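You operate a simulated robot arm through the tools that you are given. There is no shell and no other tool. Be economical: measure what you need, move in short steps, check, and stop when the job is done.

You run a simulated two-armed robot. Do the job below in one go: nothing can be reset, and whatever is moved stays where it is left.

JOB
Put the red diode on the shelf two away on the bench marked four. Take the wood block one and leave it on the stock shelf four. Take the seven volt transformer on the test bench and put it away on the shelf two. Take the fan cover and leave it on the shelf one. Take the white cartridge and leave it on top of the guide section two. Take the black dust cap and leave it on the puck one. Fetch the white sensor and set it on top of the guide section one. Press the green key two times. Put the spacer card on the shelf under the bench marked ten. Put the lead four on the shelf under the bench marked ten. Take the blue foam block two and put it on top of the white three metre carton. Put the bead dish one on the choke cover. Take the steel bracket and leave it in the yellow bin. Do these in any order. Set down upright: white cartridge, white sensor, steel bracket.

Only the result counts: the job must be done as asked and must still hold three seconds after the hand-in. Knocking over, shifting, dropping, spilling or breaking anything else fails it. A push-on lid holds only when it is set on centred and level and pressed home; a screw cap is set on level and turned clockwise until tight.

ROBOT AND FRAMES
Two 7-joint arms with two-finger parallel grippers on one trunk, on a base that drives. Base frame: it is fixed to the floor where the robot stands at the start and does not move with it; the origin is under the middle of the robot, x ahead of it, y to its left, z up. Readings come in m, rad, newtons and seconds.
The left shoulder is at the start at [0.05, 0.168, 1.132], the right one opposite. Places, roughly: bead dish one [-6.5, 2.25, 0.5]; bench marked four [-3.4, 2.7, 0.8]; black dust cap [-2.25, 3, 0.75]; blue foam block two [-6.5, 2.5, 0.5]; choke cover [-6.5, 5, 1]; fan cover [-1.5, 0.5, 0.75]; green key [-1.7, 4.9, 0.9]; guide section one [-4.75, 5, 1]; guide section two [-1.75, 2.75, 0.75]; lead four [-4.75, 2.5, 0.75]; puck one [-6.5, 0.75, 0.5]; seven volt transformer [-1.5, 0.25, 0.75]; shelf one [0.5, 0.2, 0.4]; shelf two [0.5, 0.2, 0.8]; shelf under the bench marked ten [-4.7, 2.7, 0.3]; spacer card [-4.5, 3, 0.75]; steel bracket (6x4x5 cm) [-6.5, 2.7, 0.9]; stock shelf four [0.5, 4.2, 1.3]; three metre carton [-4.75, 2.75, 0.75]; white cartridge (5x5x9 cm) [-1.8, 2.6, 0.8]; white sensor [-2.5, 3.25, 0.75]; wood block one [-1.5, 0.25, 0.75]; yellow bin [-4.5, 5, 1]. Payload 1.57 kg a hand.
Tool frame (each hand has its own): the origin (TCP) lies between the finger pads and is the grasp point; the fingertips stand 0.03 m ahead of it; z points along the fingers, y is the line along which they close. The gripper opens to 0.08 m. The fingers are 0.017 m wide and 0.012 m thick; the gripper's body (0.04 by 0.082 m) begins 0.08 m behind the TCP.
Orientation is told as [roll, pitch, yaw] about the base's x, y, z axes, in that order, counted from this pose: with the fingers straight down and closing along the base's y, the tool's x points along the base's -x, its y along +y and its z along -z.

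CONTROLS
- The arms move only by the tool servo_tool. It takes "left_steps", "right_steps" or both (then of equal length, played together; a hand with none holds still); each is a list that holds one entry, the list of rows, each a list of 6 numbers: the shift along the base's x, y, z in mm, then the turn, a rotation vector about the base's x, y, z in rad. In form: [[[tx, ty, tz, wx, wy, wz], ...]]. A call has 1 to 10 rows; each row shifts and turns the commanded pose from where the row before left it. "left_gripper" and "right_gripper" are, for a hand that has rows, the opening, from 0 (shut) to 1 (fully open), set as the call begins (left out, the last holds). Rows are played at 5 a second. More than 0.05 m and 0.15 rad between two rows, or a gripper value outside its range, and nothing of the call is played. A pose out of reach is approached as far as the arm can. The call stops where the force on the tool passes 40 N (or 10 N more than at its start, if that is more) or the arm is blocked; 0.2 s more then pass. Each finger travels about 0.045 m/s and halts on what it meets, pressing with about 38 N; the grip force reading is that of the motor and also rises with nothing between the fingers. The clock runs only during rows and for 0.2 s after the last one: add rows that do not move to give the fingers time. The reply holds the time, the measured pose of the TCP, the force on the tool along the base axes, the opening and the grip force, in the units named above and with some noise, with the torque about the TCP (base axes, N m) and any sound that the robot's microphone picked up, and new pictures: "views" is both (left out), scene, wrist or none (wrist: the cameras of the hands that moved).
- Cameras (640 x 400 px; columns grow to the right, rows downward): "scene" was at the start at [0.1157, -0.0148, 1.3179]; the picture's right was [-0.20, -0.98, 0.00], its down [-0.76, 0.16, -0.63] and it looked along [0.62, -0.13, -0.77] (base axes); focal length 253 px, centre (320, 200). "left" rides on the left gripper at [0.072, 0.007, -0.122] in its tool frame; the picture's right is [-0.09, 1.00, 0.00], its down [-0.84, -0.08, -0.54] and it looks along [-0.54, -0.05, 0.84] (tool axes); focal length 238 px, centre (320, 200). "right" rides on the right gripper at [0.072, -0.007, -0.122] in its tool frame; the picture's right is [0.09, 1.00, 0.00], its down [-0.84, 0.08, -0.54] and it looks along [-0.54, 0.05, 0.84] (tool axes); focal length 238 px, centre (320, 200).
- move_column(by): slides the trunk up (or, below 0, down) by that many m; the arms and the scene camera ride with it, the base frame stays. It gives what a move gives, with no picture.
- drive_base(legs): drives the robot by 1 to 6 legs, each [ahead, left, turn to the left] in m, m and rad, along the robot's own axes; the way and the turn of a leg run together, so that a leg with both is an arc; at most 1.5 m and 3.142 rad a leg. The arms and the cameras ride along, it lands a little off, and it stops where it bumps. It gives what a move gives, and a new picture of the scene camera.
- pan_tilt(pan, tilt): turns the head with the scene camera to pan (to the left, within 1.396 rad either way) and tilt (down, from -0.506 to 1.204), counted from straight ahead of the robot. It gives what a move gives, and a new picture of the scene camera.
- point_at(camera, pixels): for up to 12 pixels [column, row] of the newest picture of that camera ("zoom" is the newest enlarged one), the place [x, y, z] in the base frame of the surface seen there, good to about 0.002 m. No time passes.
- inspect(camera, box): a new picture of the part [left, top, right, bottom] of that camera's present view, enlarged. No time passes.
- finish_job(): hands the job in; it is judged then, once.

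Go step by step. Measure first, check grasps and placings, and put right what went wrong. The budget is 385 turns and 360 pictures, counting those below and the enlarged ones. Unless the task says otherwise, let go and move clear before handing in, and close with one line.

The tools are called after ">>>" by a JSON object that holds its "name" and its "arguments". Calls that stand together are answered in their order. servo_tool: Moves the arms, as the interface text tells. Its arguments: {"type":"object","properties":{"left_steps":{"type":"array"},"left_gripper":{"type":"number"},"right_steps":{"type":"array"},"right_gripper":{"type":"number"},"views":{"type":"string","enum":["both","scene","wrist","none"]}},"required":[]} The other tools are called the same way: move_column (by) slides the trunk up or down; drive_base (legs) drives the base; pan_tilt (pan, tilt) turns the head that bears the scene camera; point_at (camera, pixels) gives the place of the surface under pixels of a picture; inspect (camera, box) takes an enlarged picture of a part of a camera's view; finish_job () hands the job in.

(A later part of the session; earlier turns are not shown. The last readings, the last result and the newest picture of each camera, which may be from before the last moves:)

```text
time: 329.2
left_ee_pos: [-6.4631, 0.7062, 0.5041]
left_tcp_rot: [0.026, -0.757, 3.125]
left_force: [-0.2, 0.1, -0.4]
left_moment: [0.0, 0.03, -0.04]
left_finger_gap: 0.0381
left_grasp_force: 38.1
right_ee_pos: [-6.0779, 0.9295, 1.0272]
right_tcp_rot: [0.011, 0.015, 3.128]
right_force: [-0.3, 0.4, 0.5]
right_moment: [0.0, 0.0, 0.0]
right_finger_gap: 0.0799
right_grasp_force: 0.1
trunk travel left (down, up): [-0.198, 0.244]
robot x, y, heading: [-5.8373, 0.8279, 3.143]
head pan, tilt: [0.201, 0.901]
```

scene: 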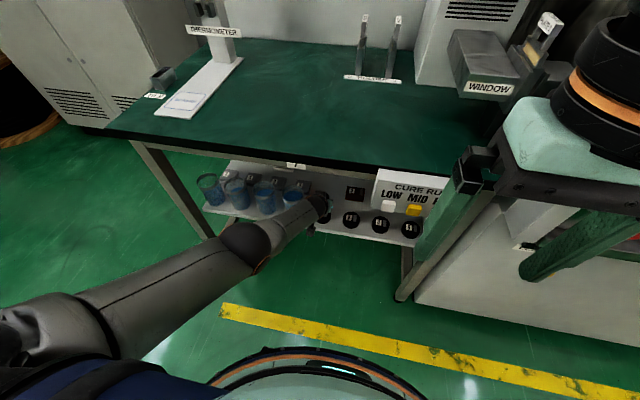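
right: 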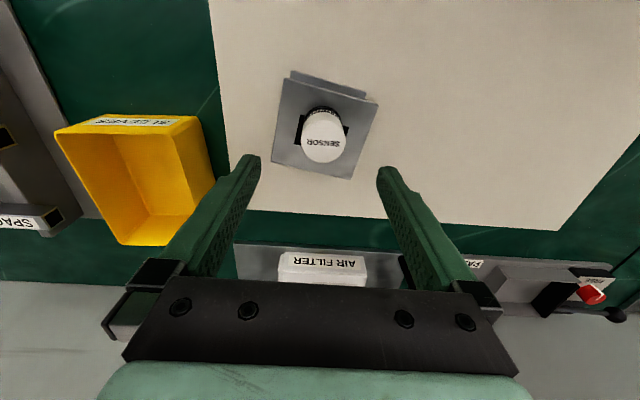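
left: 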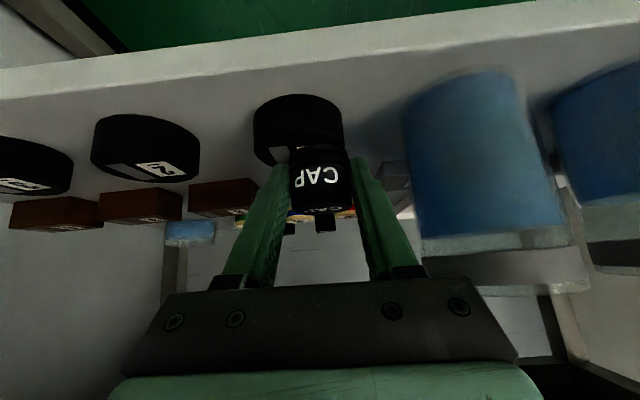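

>>> {"name": "servo_tool", "arguments": {"left_steps": [[[3, 6, 0, 0, 0, 0], [0, 5, 0, 0, 0, 0], [0, 0, -2, 0, 0, 0], [0, 0, 0, 0, 0, 0]]], "views": "wrist"}}

```text
time: 330.2
left_ee_pos: [-6.4552, 0.7302, 0.5024]
left_tcp_rot: [0.003, -0.759, 3.129]
left_force: [4.7, 4.5, 5.7]
left_moment: [0.16, -0.04, -0.04]
left_finger_gap: 0.038
left_grasp_force: 38.0
right_ee_pos: [-6.0762, 0.9293, 1.0278]
right_tcp_rot: [0.01, 0.014, 3.129]
right_force: [0.2, -0.3, 0.5]
right_moment: [0.03, -0.01, -0.01]
right_finger_gap: 0.08
right_grasp_force: 0.1
trunk travel left (down, up): [-0.198, 0.244]
robot x, y, heading: [-5.8429, 0.8254, 3.142]
head pan, tilt: [0.201, 0.901]
```

left: 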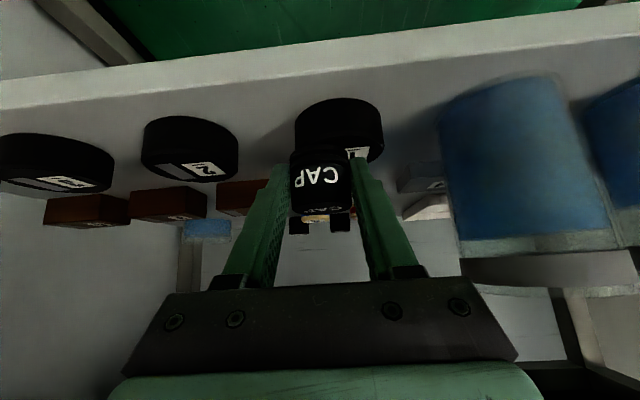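

>>> {"name": "servo_tool", "arguments": {"left_steps": [[[0, 0, 6, 0, 0, 0], [-3, -7, 0, 0, 0, 0], [-3, -6, 0, 0, 0, 0], [0, 0, 0, 0, 0, 0], [0, 0, 0, 0, 0, 0]]], "views": "wrist"}}

>>> {"name": "inspect", "arguments": {"camera": "left", "box": [200, 40, 440, 240]}}

>>> {"name": "point_at", "arguments": {"camera": "left", "pixels": [[300, 125], [340, 125], [318, 110], [318, 140], [280, 130], [360, 130]]}}

```text
time: 331.4
left_ee_pos: [-6.4665, 0.7155, 0.511]
left_tcp_rot: [0.013, -0.76, 3.123]
left_force: [-0.5, -0.2, 0.0]
left_moment: [-0.01, 0.0, 0.03]
left_finger_gap: 0.0381
left_grasp_force: 37.7
right_ee_pos: [-6.0772, 0.9289, 1.0278]
right_tcp_rot: [0.01, 0.015, 3.131]
right_force: [-0.4, 0.6, -0.6]
right_moment: [0.01, -0.01, 0.0]
right_finger_gap: 0.0798
right_grasp_force: 0.1
trunk travel left (down, up): [-0.198, 0.244]
robot x, y, heading: [-5.8388, 0.8288, 3.144]
head pan, tilt: [0.201, 0.901]
```

left: 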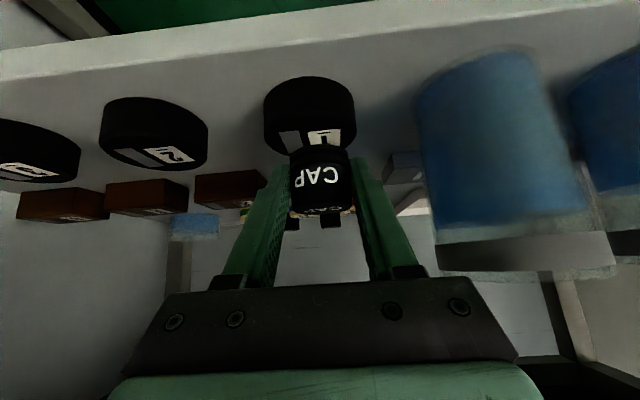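

```text
2.00 times, centred on (320, 140) of left
```

zoom: 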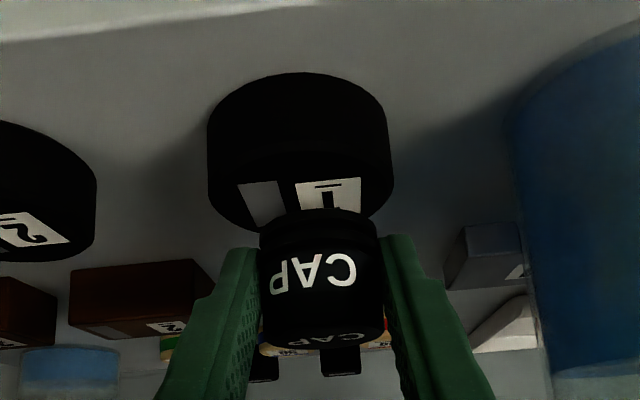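

```text
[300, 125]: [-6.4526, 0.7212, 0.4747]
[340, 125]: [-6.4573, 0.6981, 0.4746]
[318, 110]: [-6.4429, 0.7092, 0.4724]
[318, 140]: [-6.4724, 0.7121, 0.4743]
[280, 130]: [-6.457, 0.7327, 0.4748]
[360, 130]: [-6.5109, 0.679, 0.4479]
```

Puck unmoved, centre (-6.470,0.716). Trim +6 mm in x and lower to contact.

>>> {"name": "servo_tool", "arguments": {"left_steps": [[[6, 0, 0, 0, 0, 0], [0, 0, -4, 0, 0, 0], [0, 0, -3, 0, 0, 0], [0, 0, -2, 0, 0, 0], [0, 0, 0, 0, 0, 0], [0, 0, 0, 0, 0, 0]]], "views": "wrist"}}

```text
time: 332.8
left_ee_pos: [-6.4609, 0.7107, 0.5018]
left_tcp_rot: [0.018, -0.763, 3.125]
left_force: [-1.5, -8.2, 12.0]
left_moment: [-0.1, 0.07, 0.03]
left_finger_gap: 0.0382
left_grasp_force: 38.1
right_ee_pos: [-6.0763, 0.9292, 1.0269]
right_tcp_rot: [0.011, 0.013, 3.129]
right_force: [0.2, 0.2, -0.6]
right_moment: [0.0, -0.03, 0.02]
right_finger_gap: 0.0799
right_grasp_force: 0.1
trunk travel left (down, up): [-0.198, 0.244]
robot x, y, heading: [-5.8382, 0.826, 3.14]
head pan, tilt: [0.201, 0.901]
```

left: 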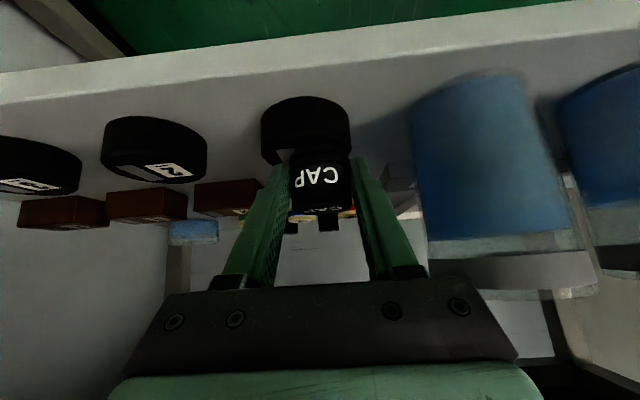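

On the puck (12 N). Ease off 1 mm, open to 0.75 and pull back along the tool axis.

>>> {"name": "servo_tool", "arguments": {"left_steps": [[[0, 0, 1.5, 0, 0, 0], [0, 0, 0, 0, 0, 0], [0, 0, 0, 0, 0, 0], [0, 0, 0, 0, 0, 0]]], "left_gripper": 0.7, "views": "wrist"}}

```text
time: 333.8
left_ee_pos: [-6.468, 0.7119, 0.5104]
left_tcp_rot: [0.016, -0.774, 3.128]
left_force: [-0.8, 0.5, 0.0]
left_moment: [0.01, -0.01, 0.02]
left_finger_gap: 0.0561
left_grasp_force: 0.0
right_ee_pos: [-6.0774, 0.9291, 1.0274]
right_tcp_rot: [0.011, 0.017, 3.13]
right_force: [0.1, -0.3, 0.3]
right_moment: [-0.03, 0.03, 0.0]
right_finger_gap: 0.0801
right_grasp_force: 0.1
trunk travel left (down, up): [-0.198, 0.244]
robot x, y, heading: [-5.836, 0.8271, 3.139]
head pan, tilt: [0.201, 0.901]
```

left: 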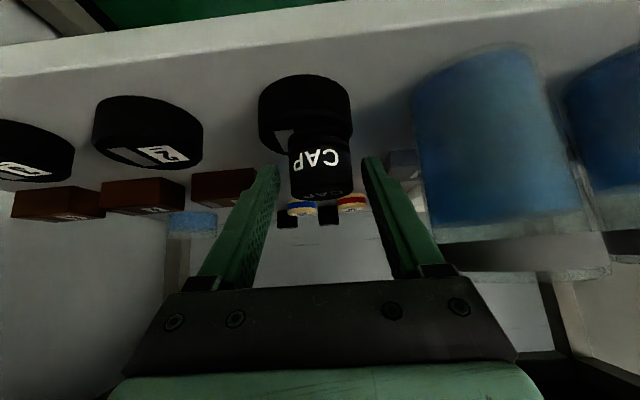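

Cap stands on puck one. Withdraw by driving straight back.

>>> {"name": "drive_base", "arguments": {"legs": [[-0.35, 0, 0]]}}

>>> {"name": "inspect", "arguments": {"camera": "left", "box": [160, 50, 480, 250]}}

```text
time: 336.1
left_ee_pos: [-6.118, 0.7078, 0.5104]
left_tcp_rot: [0.016, -0.773, 3.13]
left_force: [-0.5, -0.8, 0.1]
left_moment: [0.0, 0.01, 0.0]
left_finger_gap: 0.0561
left_grasp_force: 0.0
right_ee_pos: [-5.7289, 0.9284, 1.0274]
right_tcp_rot: [0.01, 0.014, 3.136]
right_force: [0.1, 1.0, -0.3]
right_moment: [0.01, 0.03, 0.02]
right_finger_gap: 0.0799
right_grasp_force: 0.1
trunk travel left (down, up): [-0.198, 0.244]
robot x, y, heading: [-5.4914, 0.8248, -3.135]
head pan, tilt: [0.201, 0.901]
```

scene: 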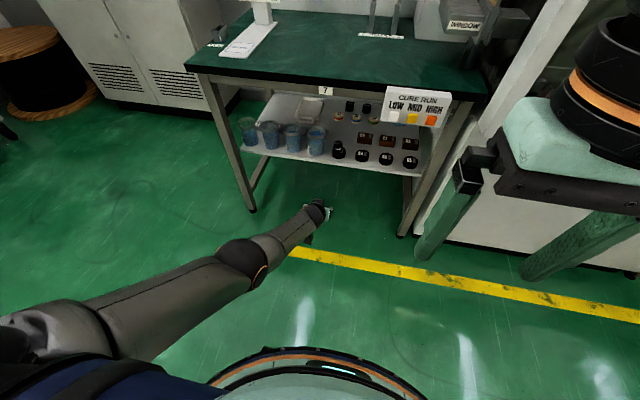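

```text
2.00 times, centred on (320, 150) of left
```

zoom: 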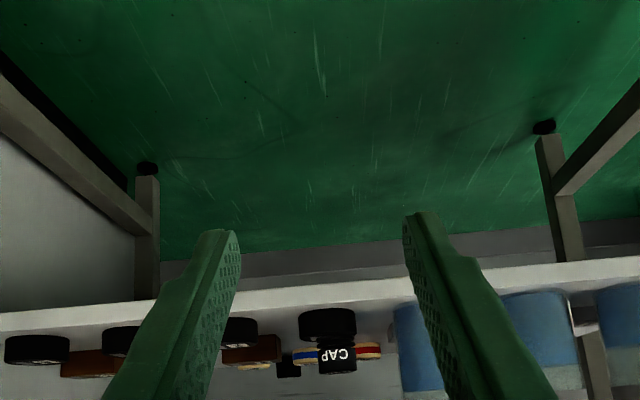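

The cap stands on puck one. Now move north to table 8 (bracket, bead dish, foam block).

>>> {"name": "drive_base", "arguments": {"legs": [[-0.12, 0, -0.006], [0, -0.8, 0], [0, -0.8, 0]]}}

```text
time: 345.0
left_ee_pos: [-5.99, 2.2923, 0.5111]
left_tcp_rot: [0.017, -0.775, 3.123]
left_force: [-0.1, 0.1, 0.1]
left_moment: [0.02, 0.01, 0.02]
left_finger_gap: 0.056
left_grasp_force: 0.0
right_ee_pos: [-5.5981, 2.5104, 1.0277]
right_tcp_rot: [0.009, 0.015, 3.127]
right_force: [0.3, 0.3, 0.9]
right_moment: [-0.03, 0.02, 0.0]
right_finger_gap: 0.0801
right_grasp_force: 0.0
trunk travel left (down, up): [-0.198, 0.244]
robot x, y, heading: [-5.3609, 2.4061, 3.132]
head pan, tilt: [0.201, 0.901]
```

scene: 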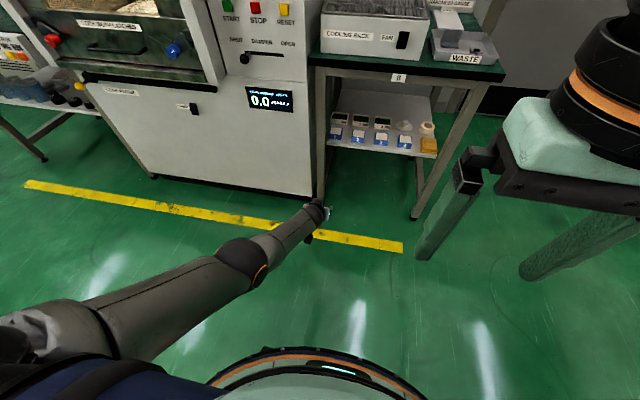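

>>> {"name": "inspect", "arguments": {"camera": "scene", "box": [310, 0, 510, 170]}}

>>> {"name": "point_at", "arguments": {"camera": "zoom", "pixels": [[84, 293], [132, 297], [184, 302], [70, 335], [126, 342], [178, 350], [234, 355], [300, 190], [390, 85], [60, 200], [250, 330], [130, 370]]}}

```text
2.35 times, centred on (410, 85) of scene
```

zoom: 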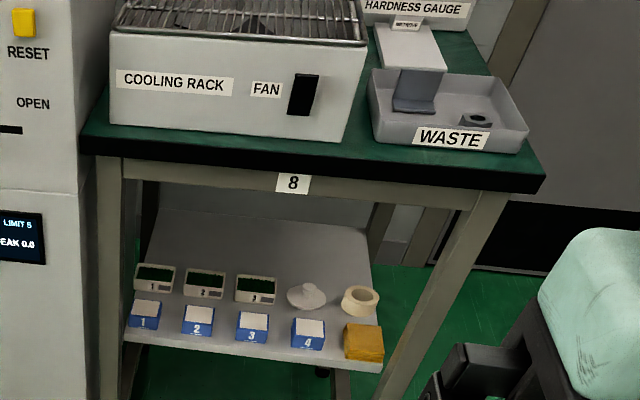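

```text
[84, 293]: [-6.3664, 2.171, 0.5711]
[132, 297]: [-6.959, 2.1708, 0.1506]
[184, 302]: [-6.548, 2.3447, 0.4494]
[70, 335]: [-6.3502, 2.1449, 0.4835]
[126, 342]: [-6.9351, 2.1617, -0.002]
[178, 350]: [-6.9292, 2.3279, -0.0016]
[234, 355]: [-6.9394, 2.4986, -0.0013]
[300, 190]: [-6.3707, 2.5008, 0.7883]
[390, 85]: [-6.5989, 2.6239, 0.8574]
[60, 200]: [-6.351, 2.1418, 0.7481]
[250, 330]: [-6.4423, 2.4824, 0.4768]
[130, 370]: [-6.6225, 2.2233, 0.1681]
```

>>> {"name": "point_at", "arguments": {"camera": "zoom", "pixels": [[153, 272], [153, 288], [135, 275], [175, 278], [197, 312], [197, 326], [145, 308], [203, 278], [410, 75], [415, 108], [420, 82], [480, 150]]}}

>>> {"name": "inspect", "arguments": {"camera": "scene", "box": [425, 10, 505, 70]}}

>>> {"name": "inspect", "arguments": {"camera": "scene", "box": [320, 100, 420, 160]}}

```text
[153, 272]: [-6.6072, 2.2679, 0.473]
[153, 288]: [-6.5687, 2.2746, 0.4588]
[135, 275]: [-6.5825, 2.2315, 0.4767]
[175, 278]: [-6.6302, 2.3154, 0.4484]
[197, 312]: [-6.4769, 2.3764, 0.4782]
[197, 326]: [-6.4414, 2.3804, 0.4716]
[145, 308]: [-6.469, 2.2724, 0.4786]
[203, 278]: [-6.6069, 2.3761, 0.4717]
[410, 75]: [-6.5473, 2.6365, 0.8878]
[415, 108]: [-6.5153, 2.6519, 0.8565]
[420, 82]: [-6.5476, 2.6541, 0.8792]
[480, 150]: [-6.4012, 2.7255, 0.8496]
```

```text
6.67 times, centred on (465, 40) of scene
```

zoom: 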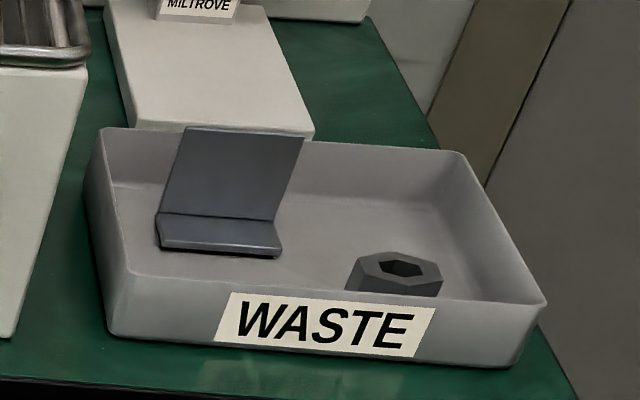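

```text
6.40 times, centred on (370, 130) of scene
```

zoom: 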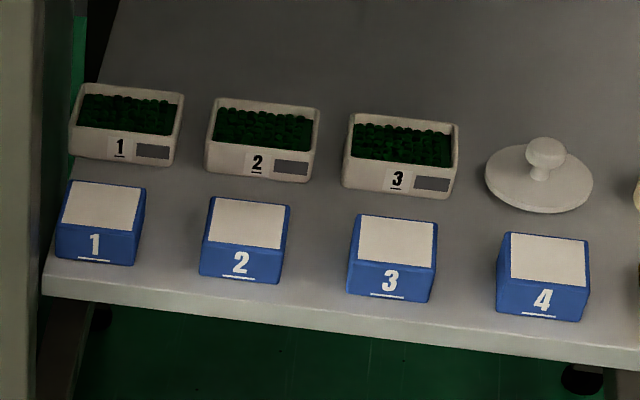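

>>> {"name": "point_at", "arguments": {"camera": "zoom", "pixels": [[83, 87], [183, 96], [175, 140], [72, 130], [72, 155], [172, 162], [125, 110], [315, 110], [308, 150], [208, 142], [240, 225], [205, 210]]}}

```text
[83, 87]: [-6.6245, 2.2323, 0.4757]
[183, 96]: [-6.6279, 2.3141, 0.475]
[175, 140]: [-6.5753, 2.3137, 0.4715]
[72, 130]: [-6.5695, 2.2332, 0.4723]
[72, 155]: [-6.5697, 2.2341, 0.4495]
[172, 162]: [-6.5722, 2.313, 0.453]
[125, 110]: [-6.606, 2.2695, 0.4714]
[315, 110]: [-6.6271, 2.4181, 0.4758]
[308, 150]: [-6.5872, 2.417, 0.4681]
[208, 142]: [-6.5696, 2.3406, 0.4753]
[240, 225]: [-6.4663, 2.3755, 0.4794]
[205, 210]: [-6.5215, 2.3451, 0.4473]
```

Bead dish one is 57 mm (x) × 82 mm (y), so it must be gripped along x; the bracket stands in the waste tray. First restore the left arm to a high carry pose and raise the trunk.

>>> {"name": "servo_tool", "arguments": {"left_steps": [[[0, -10, 45, 0, -0.077, 0], [0, -10, 45, 0, -0.077, 0], [0, -10, 45, 0, -0.077, 0], [0, -10, 45, 0, -0.077, 0], [0, -10, 45, 0, -0.077, 0], [0, -10, 45, 0, -0.077, 0], [0, -10, 45, 0, -0.077, 0], [0, -10, 45, 0, -0.077, 0], [0, -10, 45, 0, -0.077, 0], [0, -10, 45, 0, -0.077, 0]]], "views": "none"}}

>>> {"name": "servo_tool", "arguments": {"left_steps": [[[45, 10, 10, 0, 0, 0], [45, 10, 10, 0, 0, 0], [45, 10, 10, 0, 0, 0], [45, 10, 10, 0, 0, 0], [45, 10, 10, 0, 0, 0], [45, 10, 10, 0, 0, 0], [20, 10, 0, 0, 0, 0]]], "right_steps": [[[0, 0, 0, 0, 0, 0.14], [0, 0, 0, 0, 0, 0.14], [0, 0, 0, 0, 0, 0.14], [0, 0, 0, 0, 0, 0.14], [0, 0, 0, 0, 0, 0.14], [0, 0, 0, 0, 0, 0.14], [0, 0, 0, 0, 0, 0.14]]], "views": "scene"}}

```text
time: 347.2
left_ee_pos: [-5.974, 2.1904, 0.9548]
left_tcp_rot: [0.004, -0.001, 3.128]
left_force: [0.0, -0.4, 0.2]
left_moment: [-0.01, -0.05, 0.02]
left_finger_gap: 0.056
left_grasp_force: 0.1
left hand out of reach, approached as far as the arm can: row 10
right_ee_pos: [-5.5974, 2.5095, 1.0259]
right_tcp_rot: [0.011, 0.018, 3.126]
right_force: [-0.7, -0.7, -0.6]
right_moment: [0.06, -0.04, 0.01]
right_finger_gap: 0.0799
right_grasp_force: 0.1
trunk travel left (down, up): [-0.198, 0.244]
robot x, y, heading: [-5.3602, 2.4086, 3.136]
head pan, tilt: [0.201, 0.901]
```

```text
time: 348.8
left_ee_pos: [-5.9723, 2.1906, 0.9585]
left_tcp_rot: [0.005, -0.005, 3.129]
left_force: [-0.4, 0.1, 0.6]
left_moment: [0.02, 0.0, -0.05]
left_finger_gap: 0.0558
left_grasp_force: 0.1
left hand out of reach, approached as far as the arm can: row 1, 2, 3, 4, 5, 6, 7
right_ee_pos: [-5.5972, 2.5106, 1.0277]
right_tcp_rot: [0.01, 0.014, -2.174]
right_force: [0.1, 0.6, 0.8]
right_moment: [-0.04, 0.0, 0.01]
right_finger_gap: 0.0799
right_grasp_force: 0.1
trunk travel left (down, up): [-0.198, 0.244]
robot x, y, heading: [-5.3624, 2.409, 3.135]
head pan, tilt: [0.201, 0.901]
```

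scene: 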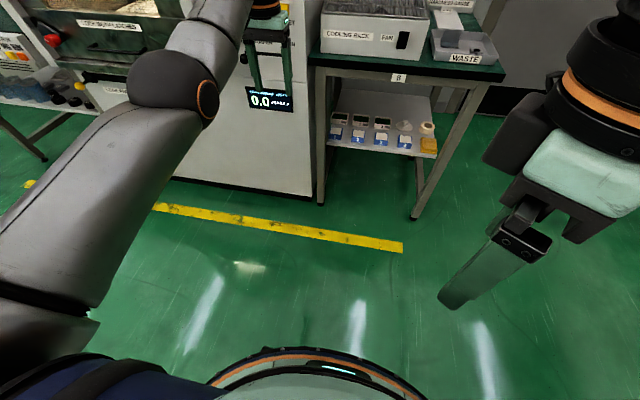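

>>> {"name": "servo_tool", "arguments": {"left_steps": [[[15, 0, -10, 0, 0, 0], [15, 0, -10, 0, 0, 0], [15, 0, -10, 0, 0, 0]]], "views": "none"}}

```text
time: 349.6
left_ee_pos: [-5.9721, 2.1907, 0.9553]
left_tcp_rot: [0.006, -0.006, 3.126]
left_force: [-0.1, 0.0, -0.7]
left_moment: [0.0, 0.02, 0.0]
left_finger_gap: 0.056
left_grasp_force: 0.0
left hand out of reach, approached as far as the arm can: row 1, 2, 3
right_ee_pos: [-5.5967, 2.5096, 1.0283]
right_tcp_rot: [0.01, 0.015, -2.178]
right_force: [0.5, 0.0, 0.4]
right_moment: [-0.01, 0.02, 0.0]
right_finger_gap: 0.08
right_grasp_force: 0.0
trunk travel left (down, up): [-0.198, 0.244]
robot x, y, heading: [-5.3596, 2.4044, 3.135]
head pan, tilt: [0.201, 0.901]
```

>>> {"name": "servo_tool", "arguments": {"left_steps": [[[-45, -8, -4, 0, 0, 0], [-45, -8, -4, 0, 0, 0], [-45, -8, -4, 0, 0, 0], [-45, -8, -4, 0, 0, 0], [-45, -8, -4, 0, 0, 0], [-45, -8, -4, 0, 0, 0], [-45, -8, -4, 0, 0, 0], [-20, -14, -2, 0, 0, 0], [0, 0, 0, 0, 0, 0]]], "views": "none"}}

>>> {"name": "servo_tool", "arguments": {"left_steps": [[[0, 0, -30, 0, 0, 0], [0, 0, -30, 0, 0, 0], [20, 0, -20, 0, 0, 0], [20, 0, 0, 0, 0, 0], [0, 0, 0, 0, 0, 0]]], "views": "none"}}

```text
time: 351.6
left_ee_pos: [-5.9826, 2.1702, 0.9321]
left_tcp_rot: [0.004, -0.004, 3.128]
left_force: [0.3, 0.3, 0.2]
left_moment: [0.03, -0.01, -0.03]
left_finger_gap: 0.0559
left_grasp_force: 0.0
left hand out of reach, approached as far as the arm can: row 1, 2, 3, 4, 5, 6, 7, 8
right_ee_pos: [-5.5968, 2.5102, 1.0291]
right_tcp_rot: [0.011, 0.015, -2.176]
right_force: [0.2, -0.9, 0.3]
right_moment: [0.01, 0.01, -0.01]
right_finger_gap: 0.0798
right_grasp_force: 0.1
trunk travel left (down, up): [-0.198, 0.244]
robot x, y, heading: [-5.3607, 2.4049, 3.135]
head pan, tilt: [0.201, 0.901]
```

```text
time: 352.8
left_ee_pos: [-5.9422, 2.1715, 0.8522]
left_tcp_rot: [0.005, -0.006, 3.13]
left_force: [0.2, -0.3, -1.1]
left_moment: [0.04, -0.02, -0.01]
left_finger_gap: 0.056
left_grasp_force: 0.1
right_ee_pos: [-5.5967, 2.5092, 1.0282]
right_tcp_rot: [0.011, 0.015, -2.176]
right_force: [0.4, -0.7, 0.5]
right_moment: [0.0, -0.01, 0.0]
right_finger_gap: 0.0801
right_grasp_force: 0.1
trunk travel left (down, up): [-0.198, 0.244]
robot x, y, heading: [-5.3602, 2.4048, 3.134]
head pan, tilt: [0.201, 0.901]
```

In sync again. Retract gradually.

>>> {"name": "servo_tool", "arguments": {"left_steps": [[[40, 5, 0, 0, 0, 0], [40, 5, 0, 0, 0, 0], [40, 10, 0, 0, 0, 0], [40, 10, 0, 0, 0, 0], [40, 10, 0, 0, 0, 0]]], "views": "scene"}}

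```text
time: 354.0
left_ee_pos: [-5.7452, 2.2099, 0.8505]
left_tcp_rot: [0.005, -0.006, 3.129]
left_force: [-0.5, -0.6, -0.2]
left_moment: [0.0, -0.02, 0.01]
left_finger_gap: 0.0559
left_grasp_force: 0.1
right_ee_pos: [-5.5967, 2.5097, 1.0278]
right_tcp_rot: [0.009, 0.016, -2.175]
right_force: [-0.1, 0.1, 0.3]
right_moment: [0.02, 0.0, 0.03]
right_finger_gap: 0.0798
right_grasp_force: 0.1
trunk travel left (down, up): [-0.198, 0.244]
robot x, y, heading: [-5.3596, 2.4082, 3.141]
head pan, tilt: [0.201, 0.901]
```

scene: 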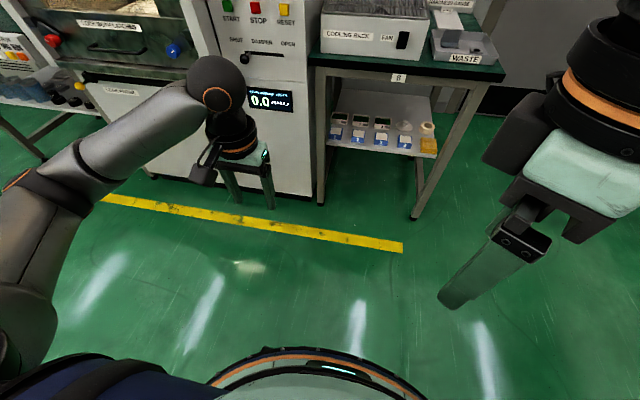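

The left arm is back to normal. Raise the trunk, tuck the left hand, and turn the right gripper to close along x for the bracket.

>>> {"name": "servo_tool", "arguments": {"left_steps": [[[30, 5, 30, 0, 0, 0], [30, 5, 30, 0, 0, 0], [30, 5, 20, 0, 0, 0], [30, 10, 20, 0, 0, 0], [0, 0, 0, 0, 0, 0]]], "right_steps": [[[-20, 10, 0, 0, 0, 0.12], [-20, 10, 0, 0, 0, 0.12], [-20, 10, 0, 0, 0, 0.12], [0, 0, 0, 0, 0, 0.12], [0, 0, 0, 0, 0, 0.12]]], "views": "none"}}

>>> {"name": "move_column", "arguments": {"by": 0.102}}

>>> {"name": "drive_base", "arguments": {"legs": [[0, -0.1, 0], [0.6, 0, 0]]}}

```text
time: 355.2
left_ee_pos: [-5.6224, 2.2399, 0.9523]
left_tcp_rot: [0.005, -0.005, 3.128]
left_force: [-0.8, -0.1, -0.7]
left_moment: [0.0, -0.03, -0.03]
left_finger_gap: 0.0561
left_grasp_force: 0.1
right_ee_pos: [-5.6408, 2.53, 1.023]
right_tcp_rot: [0.009, 0.015, -1.575]
right_force: [0.2, 0.0, -0.4]
right_moment: [-0.02, -0.01, 0.05]
right_finger_gap: 0.0797
right_grasp_force: 0.0
right hand out of reach, approached as far as the arm can: row 5
trunk travel left (down, up): [-0.198, 0.244]
robot x, y, heading: [-5.3615, 2.4079, 3.139]
head pan, tilt: [0.201, 0.901]
```

```text
time: 356.6
left_ee_pos: [-5.6229, 2.2395, 1.0545]
left_tcp_rot: [0.005, -0.004, 3.127]
left_force: [0.2, 0.6, 0.3]
left_moment: [0.0, 0.02, -0.04]
left_finger_gap: 0.056
left_grasp_force: 0.1
right_ee_pos: [-5.6394, 2.5294, 1.1246]
right_tcp_rot: [0.01, 0.016, -1.578]
right_force: [0.3, 0.4, -0.1]
right_moment: [-0.03, 0.0, 0.02]
right_finger_gap: 0.08
right_grasp_force: 0.0
trunk travel left (down, up): [-0.3, 0.142]
robot x, y, heading: [-5.3594, 2.4106, 3.138]
head pan, tilt: [0.201, 0.901]
```

```text
time: 360.7
left_ee_pos: [-6.2333, 2.3432, 1.0544]
left_tcp_rot: [0.004, -0.005, 3.124]
left_force: [-0.4, 0.0, -0.8]
left_moment: [-0.02, -0.01, -0.01]
left_finger_gap: 0.0558
left_grasp_force: 0.1
right_ee_pos: [-6.248, 2.6355, 1.1247]
right_tcp_rot: [0.012, 0.015, -1.583]
right_force: [0.1, 0.0, 0.1]
right_moment: [0.03, -0.02, 0.0]
right_finger_gap: 0.0803
right_grasp_force: 0.0
trunk travel left (down, up): [-0.3, 0.142]
robot x, y, heading: [-5.9693, 2.511, 3.133]
head pan, tilt: [0.201, 0.901]
```

scene: 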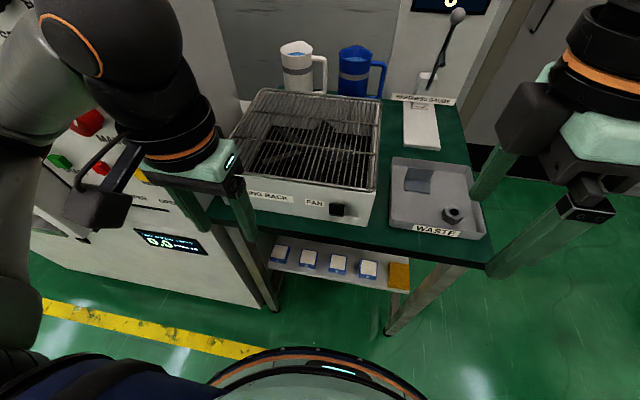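

>>> {"name": "inspect", "arguments": {"camera": "scene", "box": [380, 145, 500, 245]}}

>>> {"name": "point_at", "arguments": {"camera": "zoom", "pixels": [[155, 105], [210, 110], [150, 160], [200, 170], [180, 130], [180, 178], [160, 175], [205, 187], [250, 180], [450, 250]]}}

```text
4.00 times, centred on (440, 195) of scene
```

zoom: 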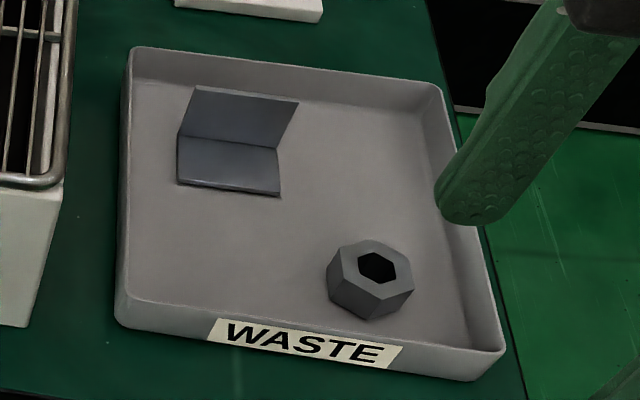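

```text
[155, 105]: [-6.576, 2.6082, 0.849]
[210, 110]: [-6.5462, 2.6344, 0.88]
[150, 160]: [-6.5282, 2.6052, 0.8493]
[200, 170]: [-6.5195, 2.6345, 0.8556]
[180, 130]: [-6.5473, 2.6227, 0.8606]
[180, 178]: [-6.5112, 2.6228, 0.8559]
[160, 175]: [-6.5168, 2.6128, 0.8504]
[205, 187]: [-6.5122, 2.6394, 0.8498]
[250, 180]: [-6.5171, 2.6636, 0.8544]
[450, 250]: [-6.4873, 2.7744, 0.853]
```

Bracket: plate at x≈-6.55, y 2.62–2.68, base top .8555. Bring the right hand over it.

>>> {"name": "servo_tool", "arguments": {"right_steps": [[[-45, 2, 0, 0, 0, 0], [-45, 2, 0, 0, 0, 0], [-45, 2, 0, 0, 0, 0], [-45, 2, -20, 0, 0, 0], [-45, 2, -20, 0, 0, 0], [-45, 2, -20, 0, 0, 0], [-32, 3, -30, 0, 0, 0], [0, 0, -45, 0, 0, 0], [0, 0, -20, 0, 0, 0]]], "right_gripper": 0.5, "views": "wrist"}}

```text
time: 362.7
left_ee_pos: [-6.2348, 2.3443, 1.054]
left_tcp_rot: [0.003, -0.005, 3.123]
left_force: [-0.6, 0.7, 0.2]
left_moment: [0.01, 0.0, -0.03]
left_finger_gap: 0.056
left_grasp_force: 0.1
right_ee_pos: [-6.2879, 2.5672, 1.0089]
right_tcp_rot: [0.009, 0.016, -1.583]
right_force: [0.8, 1.3, -0.5]
right_moment: [0.01, -0.02, 0.0]
right_finger_gap: 0.0399
right_grasp_force: 0.1
right hand out of reach, approached as far as the arm can: row 1, 2, 3, 4, 5, 6, 7, 8, 9
trunk travel left (down, up): [-0.3, 0.142]
robot x, y, heading: [-5.9673, 2.5134, 3.13]
head pan, tilt: [0.201, 0.901]
```

right: 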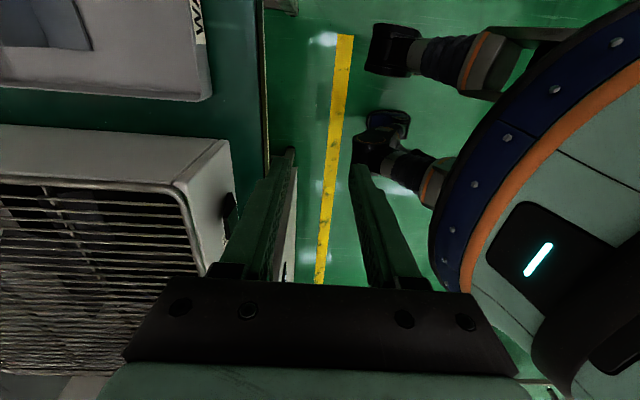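

The right wrist can't take that yaw; use the opposite yaw (-90° relative). Return the command to near the current pose, lift, and rotate the other way.

>>> {"name": "servo_tool", "arguments": {"right_steps": [[[45, -10, 10, 0, 0, 0], [45, -10, 10, 0, 0, 0], [45, -10, 10, 0, 0, 0], [45, -10, 10, 0, 0, 0], [45, -10, 10, 0, 0, 0], [45, -10, 20, 0, 0, -0.14], [20, 20, 30, 0, 0, -0.14], [0, 20, 0, 0, 0, -0.14], [0, 0, 0, 0, 0, -0.14], [0, 0, 0, 0, 0, -0.14]]], "right_gripper": 0.5, "views": "none"}}

>>> {"name": "servo_tool", "arguments": {"right_steps": [[[0, 0, 0, 0, 0, -0.14], [0, 0, 0, 0, 0, -0.14], [0, 0, 0, 0, 0, -0.14], [0, 0, 0, 0, 0, -0.14], [0, 0, 0, 0, 0, -0.14], [0, 0, 0, 0, 0, -0.14], [0, 0, 0, 0, 0, -0.14], [0, 0, 0, 0, 0, -0.14], [0, 0, 0, 0, 0, -0.14], [0, 0, 0, 0, 0, -0.14]]], "views": "none"}}

>>> {"name": "servo_tool", "arguments": {"right_steps": [[[0, 0, 0, 0, 0, -0.14], [0, 0, 0, 0, 0, -0.14], [0, 0, 0, 0, 0, -0.14], [0, 0, 0, 0, 0, -0.14], [0, 0, 0, 0, 0, -0.14], [0, 0, 0, 0, 0, -0.14], [0, 0, 0, 0, 0, -0.14], [0, 0, 0, 0, 0, -0.06], [0, 0, 0, 0, 0, 0]]], "views": "scene"}}

```text
refused: row 6 steps farther than a row can; nothing moved
```

```text
time: 364.9
left_ee_pos: [-6.234, 2.3438, 1.0544]
left_tcp_rot: [0.003, -0.005, 3.122]
left_force: [-0.6, -0.1, 0.3]
left_moment: [-0.01, 0.0, -0.04]
left_finger_gap: 0.056
left_grasp_force: 0.0
right_ee_pos: [-6.2895, 2.5686, 1.0075]
right_tcp_rot: [0.01, 0.016, -2.986]
right_force: [0.0, -0.4, -0.7]
right_moment: [0.04, -0.02, 0.0]
right_finger_gap: 0.04
right_grasp_force: 0.0
trunk travel left (down, up): [-0.3, 0.142]
robot x, y, heading: [-5.9691, 2.5088, 3.133]
head pan, tilt: [0.201, 0.901]
```

```text
time: 366.9
left_ee_pos: [-6.2338, 2.3442, 1.0532]
left_tcp_rot: [0.004, -0.006, 3.125]
left_force: [0.3, -0.1, 0.4]
left_moment: [0.0, -0.01, 0.01]
left_finger_gap: 0.0559
left_grasp_force: 0.1
right_ee_pos: [-6.2904, 2.5686, 1.0077]
right_tcp_rot: [0.01, 0.017, 2.26]
right_force: [-0.2, 0.0, -0.4]
right_moment: [-0.02, 0.01, -0.01]
right_finger_gap: 0.04
right_grasp_force: 0.1
trunk travel left (down, up): [-0.3, 0.142]
robot x, y, heading: [-5.9662, 2.5107, 3.13]
head pan, tilt: [0.201, 0.901]
```

scene: 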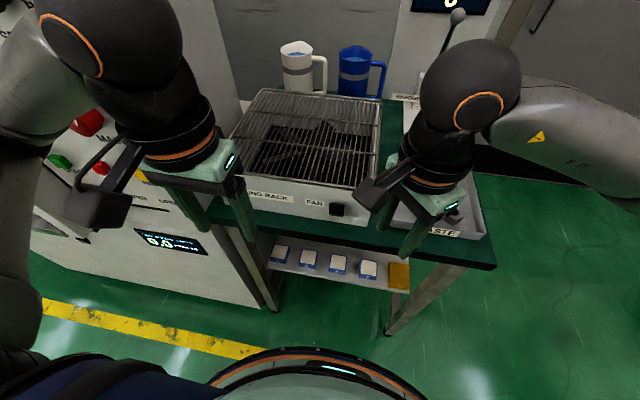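

>>> {"name": "servo_tool", "arguments": {"right_steps": [[[0, 10, 20, 0, 0, -0.14], [0, 10, 20, 0, 0, -0.14], [0, 10, 20, 0, 0, -0.14], [-20, 15, 0, 0, 0, -0.14], [-40, 10, 0, 0, 0, -0.13], [-45, 10, 0, 0, 0, 0], [-45, 10, 0, 0, 0, 0], [-45, 8, -10, 0, 0, 0], [-45, 0, -30, 0, 0, 0], [-20, 0, -40, 0, 0, 0]]], "views": "wrist"}}

```text
refused: row 9 steps farther than a row can; nothing moved
```

>>> {"name": "servo_tool", "arguments": {"right_steps": [[[0, 10, 20, 0, 0, -0.14], [0, 10, 20, 0, 0, -0.14], [0, 10, 20, 0, 0, -0.14], [-20, 15, 0, 0, 0, -0.14], [-40, 10, 0, 0, 0, -0.13], [-45, 10, 0, 0, 0, 0], [-45, 10, 0, 0, 0, 0], [-45, 8, -10, 0, 0, 0], [-40, 0, -28, 0, 0, 0], [-25, 0, -40, 0, 0, 0]]], "views": "wrist"}}

```text
time: 369.1
left_ee_pos: [-6.2338, 2.3446, 1.0542]
left_tcp_rot: [0.003, -0.005, 3.122]
left_force: [0.1, -0.4, 0.6]
left_moment: [0.03, -0.01, 0.02]
left_finger_gap: 0.0559
left_grasp_force: 0.0
right_ee_pos: [-6.5513, 2.6521, 0.9895]
right_tcp_rot: [0.011, 0.015, 1.573]
right_force: [0.6, -0.5, 0.2]
right_moment: [-0.01, -0.02, -0.03]
right_finger_gap: 0.0398
right_grasp_force: 0.1
trunk travel left (down, up): [-0.3, 0.142]
robot x, y, heading: [-5.9698, 2.5113, 3.132]
head pan, tilt: [0.201, 0.901]
```

right: 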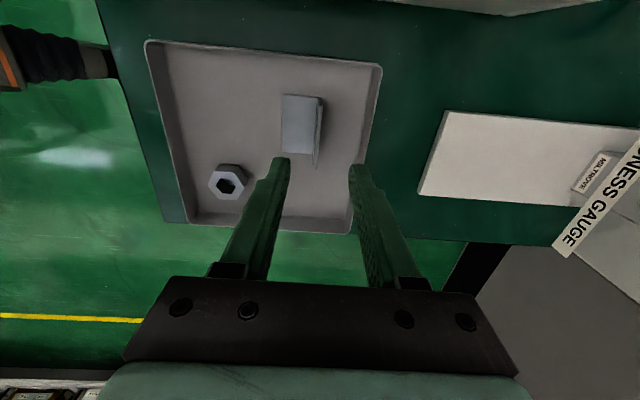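

>>> {"name": "point_at", "arguments": {"camera": "right", "pixels": [[320, 105], [321, 140], [318, 155], [300, 100], [285, 97], [310, 125]]}}

>>> {"name": "inspect", "arguments": {"camera": "right", "box": [260, 80, 380, 180]}}

```text
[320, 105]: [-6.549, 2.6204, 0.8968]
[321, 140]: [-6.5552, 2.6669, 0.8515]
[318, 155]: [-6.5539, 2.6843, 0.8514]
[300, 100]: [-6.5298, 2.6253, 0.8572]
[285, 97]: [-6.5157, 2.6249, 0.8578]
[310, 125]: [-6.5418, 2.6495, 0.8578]
```

```text
4.00 times, centred on (320, 130) of right
```

zoom: 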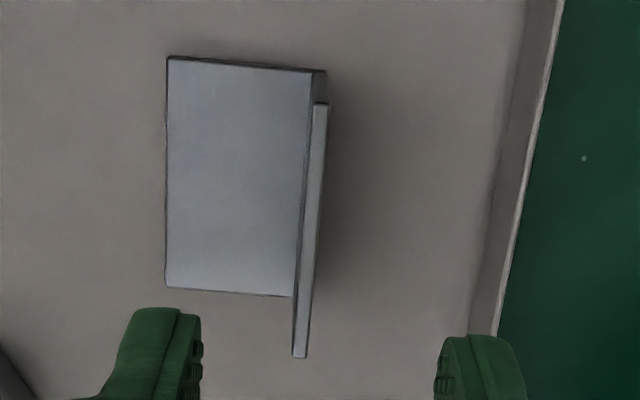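

Plate top .897 between the fingers. Descend to 0.892 and grip.

>>> {"name": "servo_tool", "arguments": {"right_steps": [[[2, 0, -40, 0, 0, 0], [0, 0, -40, 0, 0, 0], [0, 0, -17, 0, 0, 0], [0, 0, 0, 0, 0, 0]]], "views": "none"}}

>>> {"name": "servo_tool", "arguments": {"right_steps": [[[0, 0, 0, 0, 0, 0], [0, 0, 0, 0, 0, 0], [0, 0, 0, 0, 0, 0], [0, 0, 30, 0, 0, 0], [0, 0, 40, 0, 0, 0], [0, 0, 40, 0, 0, 0]]], "right_gripper": 0, "views": "both"}}

```text
time: 370.1
left_ee_pos: [-6.2332, 2.3439, 1.0538]
left_tcp_rot: [0.004, -0.006, 3.125]
left_force: [-0.8, 0.0, 0.5]
left_moment: [0.04, -0.01, 0.01]
left_finger_gap: 0.0559
left_grasp_force: 0.1
right_ee_pos: [-6.5465, 2.653, 0.8928]
right_tcp_rot: [0.011, 0.017, 1.571]
right_force: [0.3, 0.6, -0.3]
right_moment: [0.0, 0.02, 0.0]
right_finger_gap: 0.0402
right_grasp_force: 0.0
trunk travel left (down, up): [-0.3, 0.142]
robot x, y, heading: [-5.9688, 2.5088, 3.134]
head pan, tilt: [0.201, 0.901]
```

```text
time: 371.5
left_ee_pos: [-6.233, 2.3437, 1.0539]
left_tcp_rot: [0.003, -0.004, 3.124]
left_force: [-0.4, 0.1, 0.5]
left_moment: [-0.06, 0.01, 0.01]
left_finger_gap: 0.056
left_grasp_force: 0.2
right_ee_pos: [-6.5477, 2.6508, 1.0028]
right_tcp_rot: [0.01, 0.015, 1.572]
right_force: [0.6, 0.2, -2.0]
right_moment: [0.03, 0.01, 0.02]
right_finger_gap: 0.0035
right_grasp_force: 24.7
trunk travel left (down, up): [-0.3, 0.142]
robot x, y, heading: [-5.9691, 2.5104, 3.129]
head pan, tilt: [0.201, 0.901]
```

scene: 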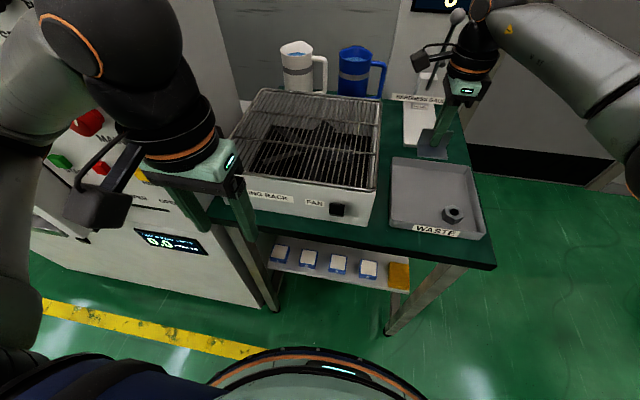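
right: 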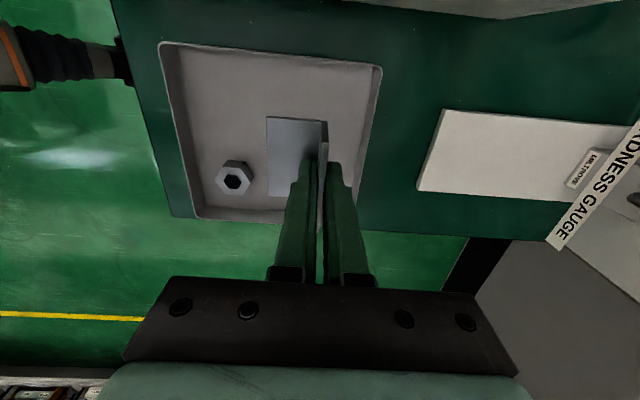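

Bracket held (bottom 44 mm below TCP). Retract the right hand and back off; then set up the left arm for foam block two.

>>> {"name": "servo_tool", "arguments": {"right_steps": [[[45, 0, 15, 0, 0, 0], [45, 0, 15, 0, 0, 0], [45, 0, 15, 0, 0, 0], [45, 0, 15, 0, 0, 0], [45, 0, 0, 0, 0, 0]]], "views": "none"}}

>>> {"name": "drive_base", "arguments": {"legs": [[-0.42, 0, 0.008]]}}

>>> {"name": "move_column", "arguments": {"by": -0.102}}

```text
time: 372.7
left_ee_pos: [-6.2336, 2.3437, 1.0546]
left_tcp_rot: [0.005, -0.006, 3.123]
left_force: [-0.3, 0.4, 0.0]
left_moment: [0.01, 0.05, -0.04]
left_finger_gap: 0.056
left_grasp_force: 0.0
right_ee_pos: [-6.3202, 2.6503, 1.0622]
right_tcp_rot: [0.011, 0.012, 1.571]
right_force: [-0.7, 0.6, -1.4]
right_moment: [0.02, 0.04, -0.01]
right_finger_gap: 0.0036
right_grasp_force: 24.6
trunk travel left (down, up): [-0.3, 0.142]
robot x, y, heading: [-5.9743, 2.5097, 3.134]
head pan, tilt: [0.201, 0.901]
```

```text
time: 375.3
left_ee_pos: [-5.8162, 2.3394, 1.0541]
left_tcp_rot: [0.003, -0.007, 3.128]
left_force: [0.5, 0.2, 0.1]
left_moment: [-0.01, 0.01, 0.01]
left_finger_gap: 0.0561
left_grasp_force: 0.1
right_ee_pos: [-5.9069, 2.6446, 1.0619]
right_tcp_rot: [0.009, 0.016, 1.575]
right_force: [0.6, 0.1, -1.5]
right_moment: [-0.01, -0.03, -0.04]
right_finger_gap: 0.004
right_grasp_force: 24.5
trunk travel left (down, up): [-0.3, 0.142]
robot x, y, heading: [-5.5539, 2.5065, 3.136]
head pan, tilt: [0.201, 0.901]
```

scene: 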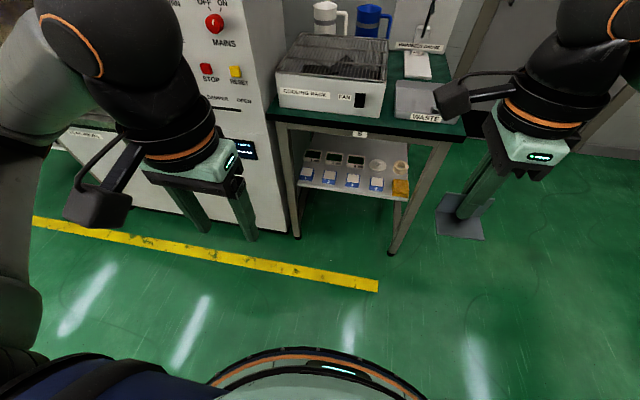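

```text
time: 376.7
left_ee_pos: [-5.8157, 2.3397, 0.9516]
left_tcp_rot: [0.005, -0.007, 3.128]
left_force: [-0.6, 0.1, -0.5]
left_moment: [-0.01, 0.01, -0.04]
left_finger_gap: 0.0561
left_grasp_force: 0.0
right_ee_pos: [-5.9072, 2.6452, 0.9617]
right_tcp_rot: [0.011, 0.015, 1.575]
right_force: [0.4, 0.4, -2.0]
right_moment: [0.01, 0.01, -0.02]
right_finger_gap: 0.0039
right_grasp_force: 25.0
trunk travel left (down, up): [-0.198, 0.244]
robot x, y, heading: [-5.5498, 2.5104, 3.134]
head pan, tilt: [0.201, 0.901]
```

>>> {"name": "servo_tool", "arguments": {"left_steps": [[[-40, 3, -25, 0, 0.05, 0], [-40, 3, -25, 0, 0.05, 0], [-40, 3, -25, 0, 0.05, 0], [-40, 3, -25, 0, 0.05, 0], [-40, 3, -25, 0, 0.05, 0], [-40, 3, -25, 0, 0.05, 0]]], "left_gripper": 1, "views": "none"}}

>>> {"name": "servo_tool", "arguments": {"left_steps": [[[-12, 2, -30, 0, 0.05, 0], [-12, 2, -30, 0, 0.05, 0], [-12, 2, -30, 0, 0.05, 0], [-12, 2, -30, 0, 0.05, 0], [-12, 2, -30, 0, 0.05, 0], [-12, 2, -30, 0, 0.05, 0], [-12, 2, -30, 0, 0.05, 0], [-10, 2, -30, 0, 0.05, 0], [-10, 2, -30, 0, 0.05, 0], [0, 0, 0, 0, 0, 0]]], "views": "both"}}

```text
time: 378.1
left_ee_pos: [-6.0589, 2.3572, 0.8033]
left_tcp_rot: [0.008, -0.306, 3.126]
left_force: [-0.8, 0.2, 0.3]
left_moment: [-0.01, 0.02, 0.01]
left_finger_gap: 0.0802
left_grasp_force: 0.1
right_ee_pos: [-5.9082, 2.6452, 0.96]
right_tcp_rot: [0.011, 0.016, 1.575]
right_force: [0.8, 0.1, -1.0]
right_moment: [-0.01, -0.04, 0.01]
right_finger_gap: 0.0037
right_grasp_force: 24.1
trunk travel left (down, up): [-0.198, 0.244]
robot x, y, heading: [-5.5513, 2.5072, 3.137]
head pan, tilt: [0.201, 0.901]
```

```text
time: 380.3
left_ee_pos: [-6.1618, 2.375, 0.533]
left_tcp_rot: [0.016, -0.754, 3.122]
left_force: [0.6, 0.5, -0.2]
left_moment: [0.0, 0.01, 0.01]
left_finger_gap: 0.0801
left_grasp_force: 0.1
right_ee_pos: [-5.908, 2.6454, 0.9596]
right_tcp_rot: [0.01, 0.014, 1.576]
right_force: [0.4, 0.2, -1.9]
right_moment: [-0.02, 0.02, -0.03]
right_finger_gap: 0.0037
right_grasp_force: 24.7
trunk travel left (down, up): [-0.198, 0.244]
robot x, y, heading: [-5.5542, 2.5097, 3.139]
head pan, tilt: [0.201, 0.901]
```

scene: 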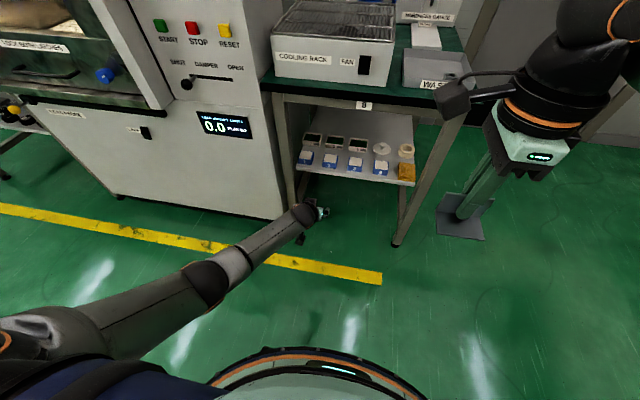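
left: 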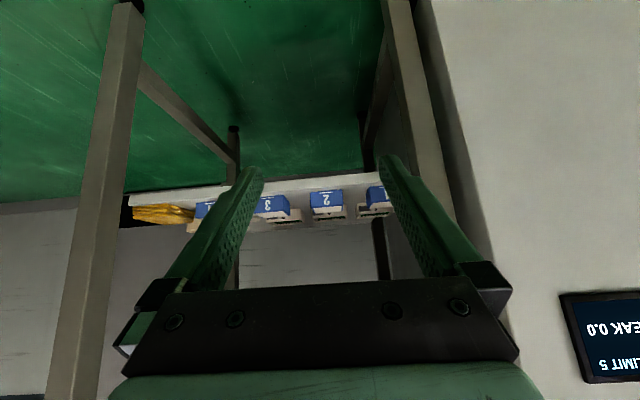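

Pose is right and aligned with foam 2 (327,205). Drive in 0.24 m.

>>> {"name": "drive_base", "arguments": {"legs": [[0.24, 0, 0]]}}

>>> {"name": "inspect", "arguments": {"camera": "left", "box": [160, 0, 480, 240]}}

```text
time: 382.0
left_ee_pos: [-6.3946, 2.3774, 0.5337]
left_tcp_rot: [0.018, -0.755, 3.123]
left_force: [0.4, 0.2, 0.3]
left_moment: [0.03, -0.03, 0.0]
left_finger_gap: 0.0802
left_grasp_force: 0.0
right_ee_pos: [-6.1415, 2.6464, 0.9609]
right_tcp_rot: [0.011, 0.015, 1.575]
right_force: [-0.2, 0.2, -1.5]
right_moment: [-0.01, 0.01, -0.01]
right_finger_gap: 0.0038
right_grasp_force: 24.6
trunk travel left (down, up): [-0.198, 0.244]
robot x, y, heading: [-5.7872, 2.5108, 3.136]
head pan, tilt: [0.201, 0.901]
```

scene: 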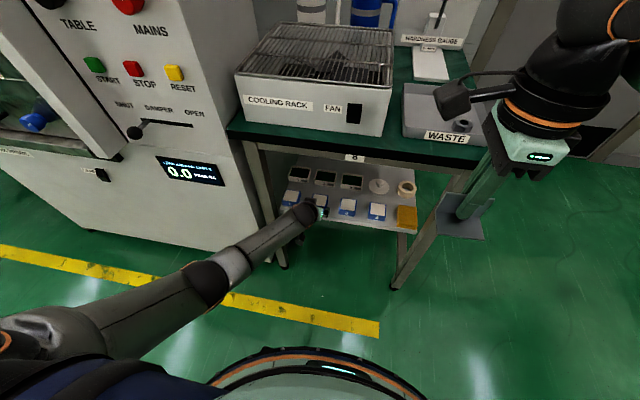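

```text
1.67 times, centred on (320, 120) of left
```

zoom: 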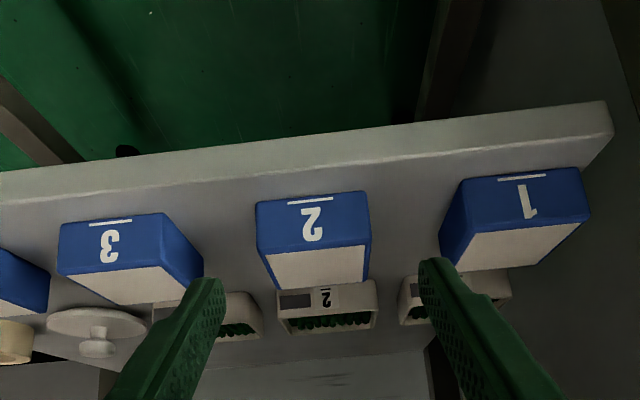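

>>> {"name": "point_at", "arguments": {"camera": "zoom", "pixels": [[268, 252], [368, 248], [362, 283], [278, 287], [315, 268], [258, 215], [366, 205], [200, 272], [445, 225]]}}

```text
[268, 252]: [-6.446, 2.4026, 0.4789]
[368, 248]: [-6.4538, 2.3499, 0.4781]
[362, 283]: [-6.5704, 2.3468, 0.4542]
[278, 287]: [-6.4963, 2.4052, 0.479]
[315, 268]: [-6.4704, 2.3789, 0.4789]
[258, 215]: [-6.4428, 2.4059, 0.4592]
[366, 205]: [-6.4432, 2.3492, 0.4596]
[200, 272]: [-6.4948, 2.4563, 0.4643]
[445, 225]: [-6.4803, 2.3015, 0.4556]
```

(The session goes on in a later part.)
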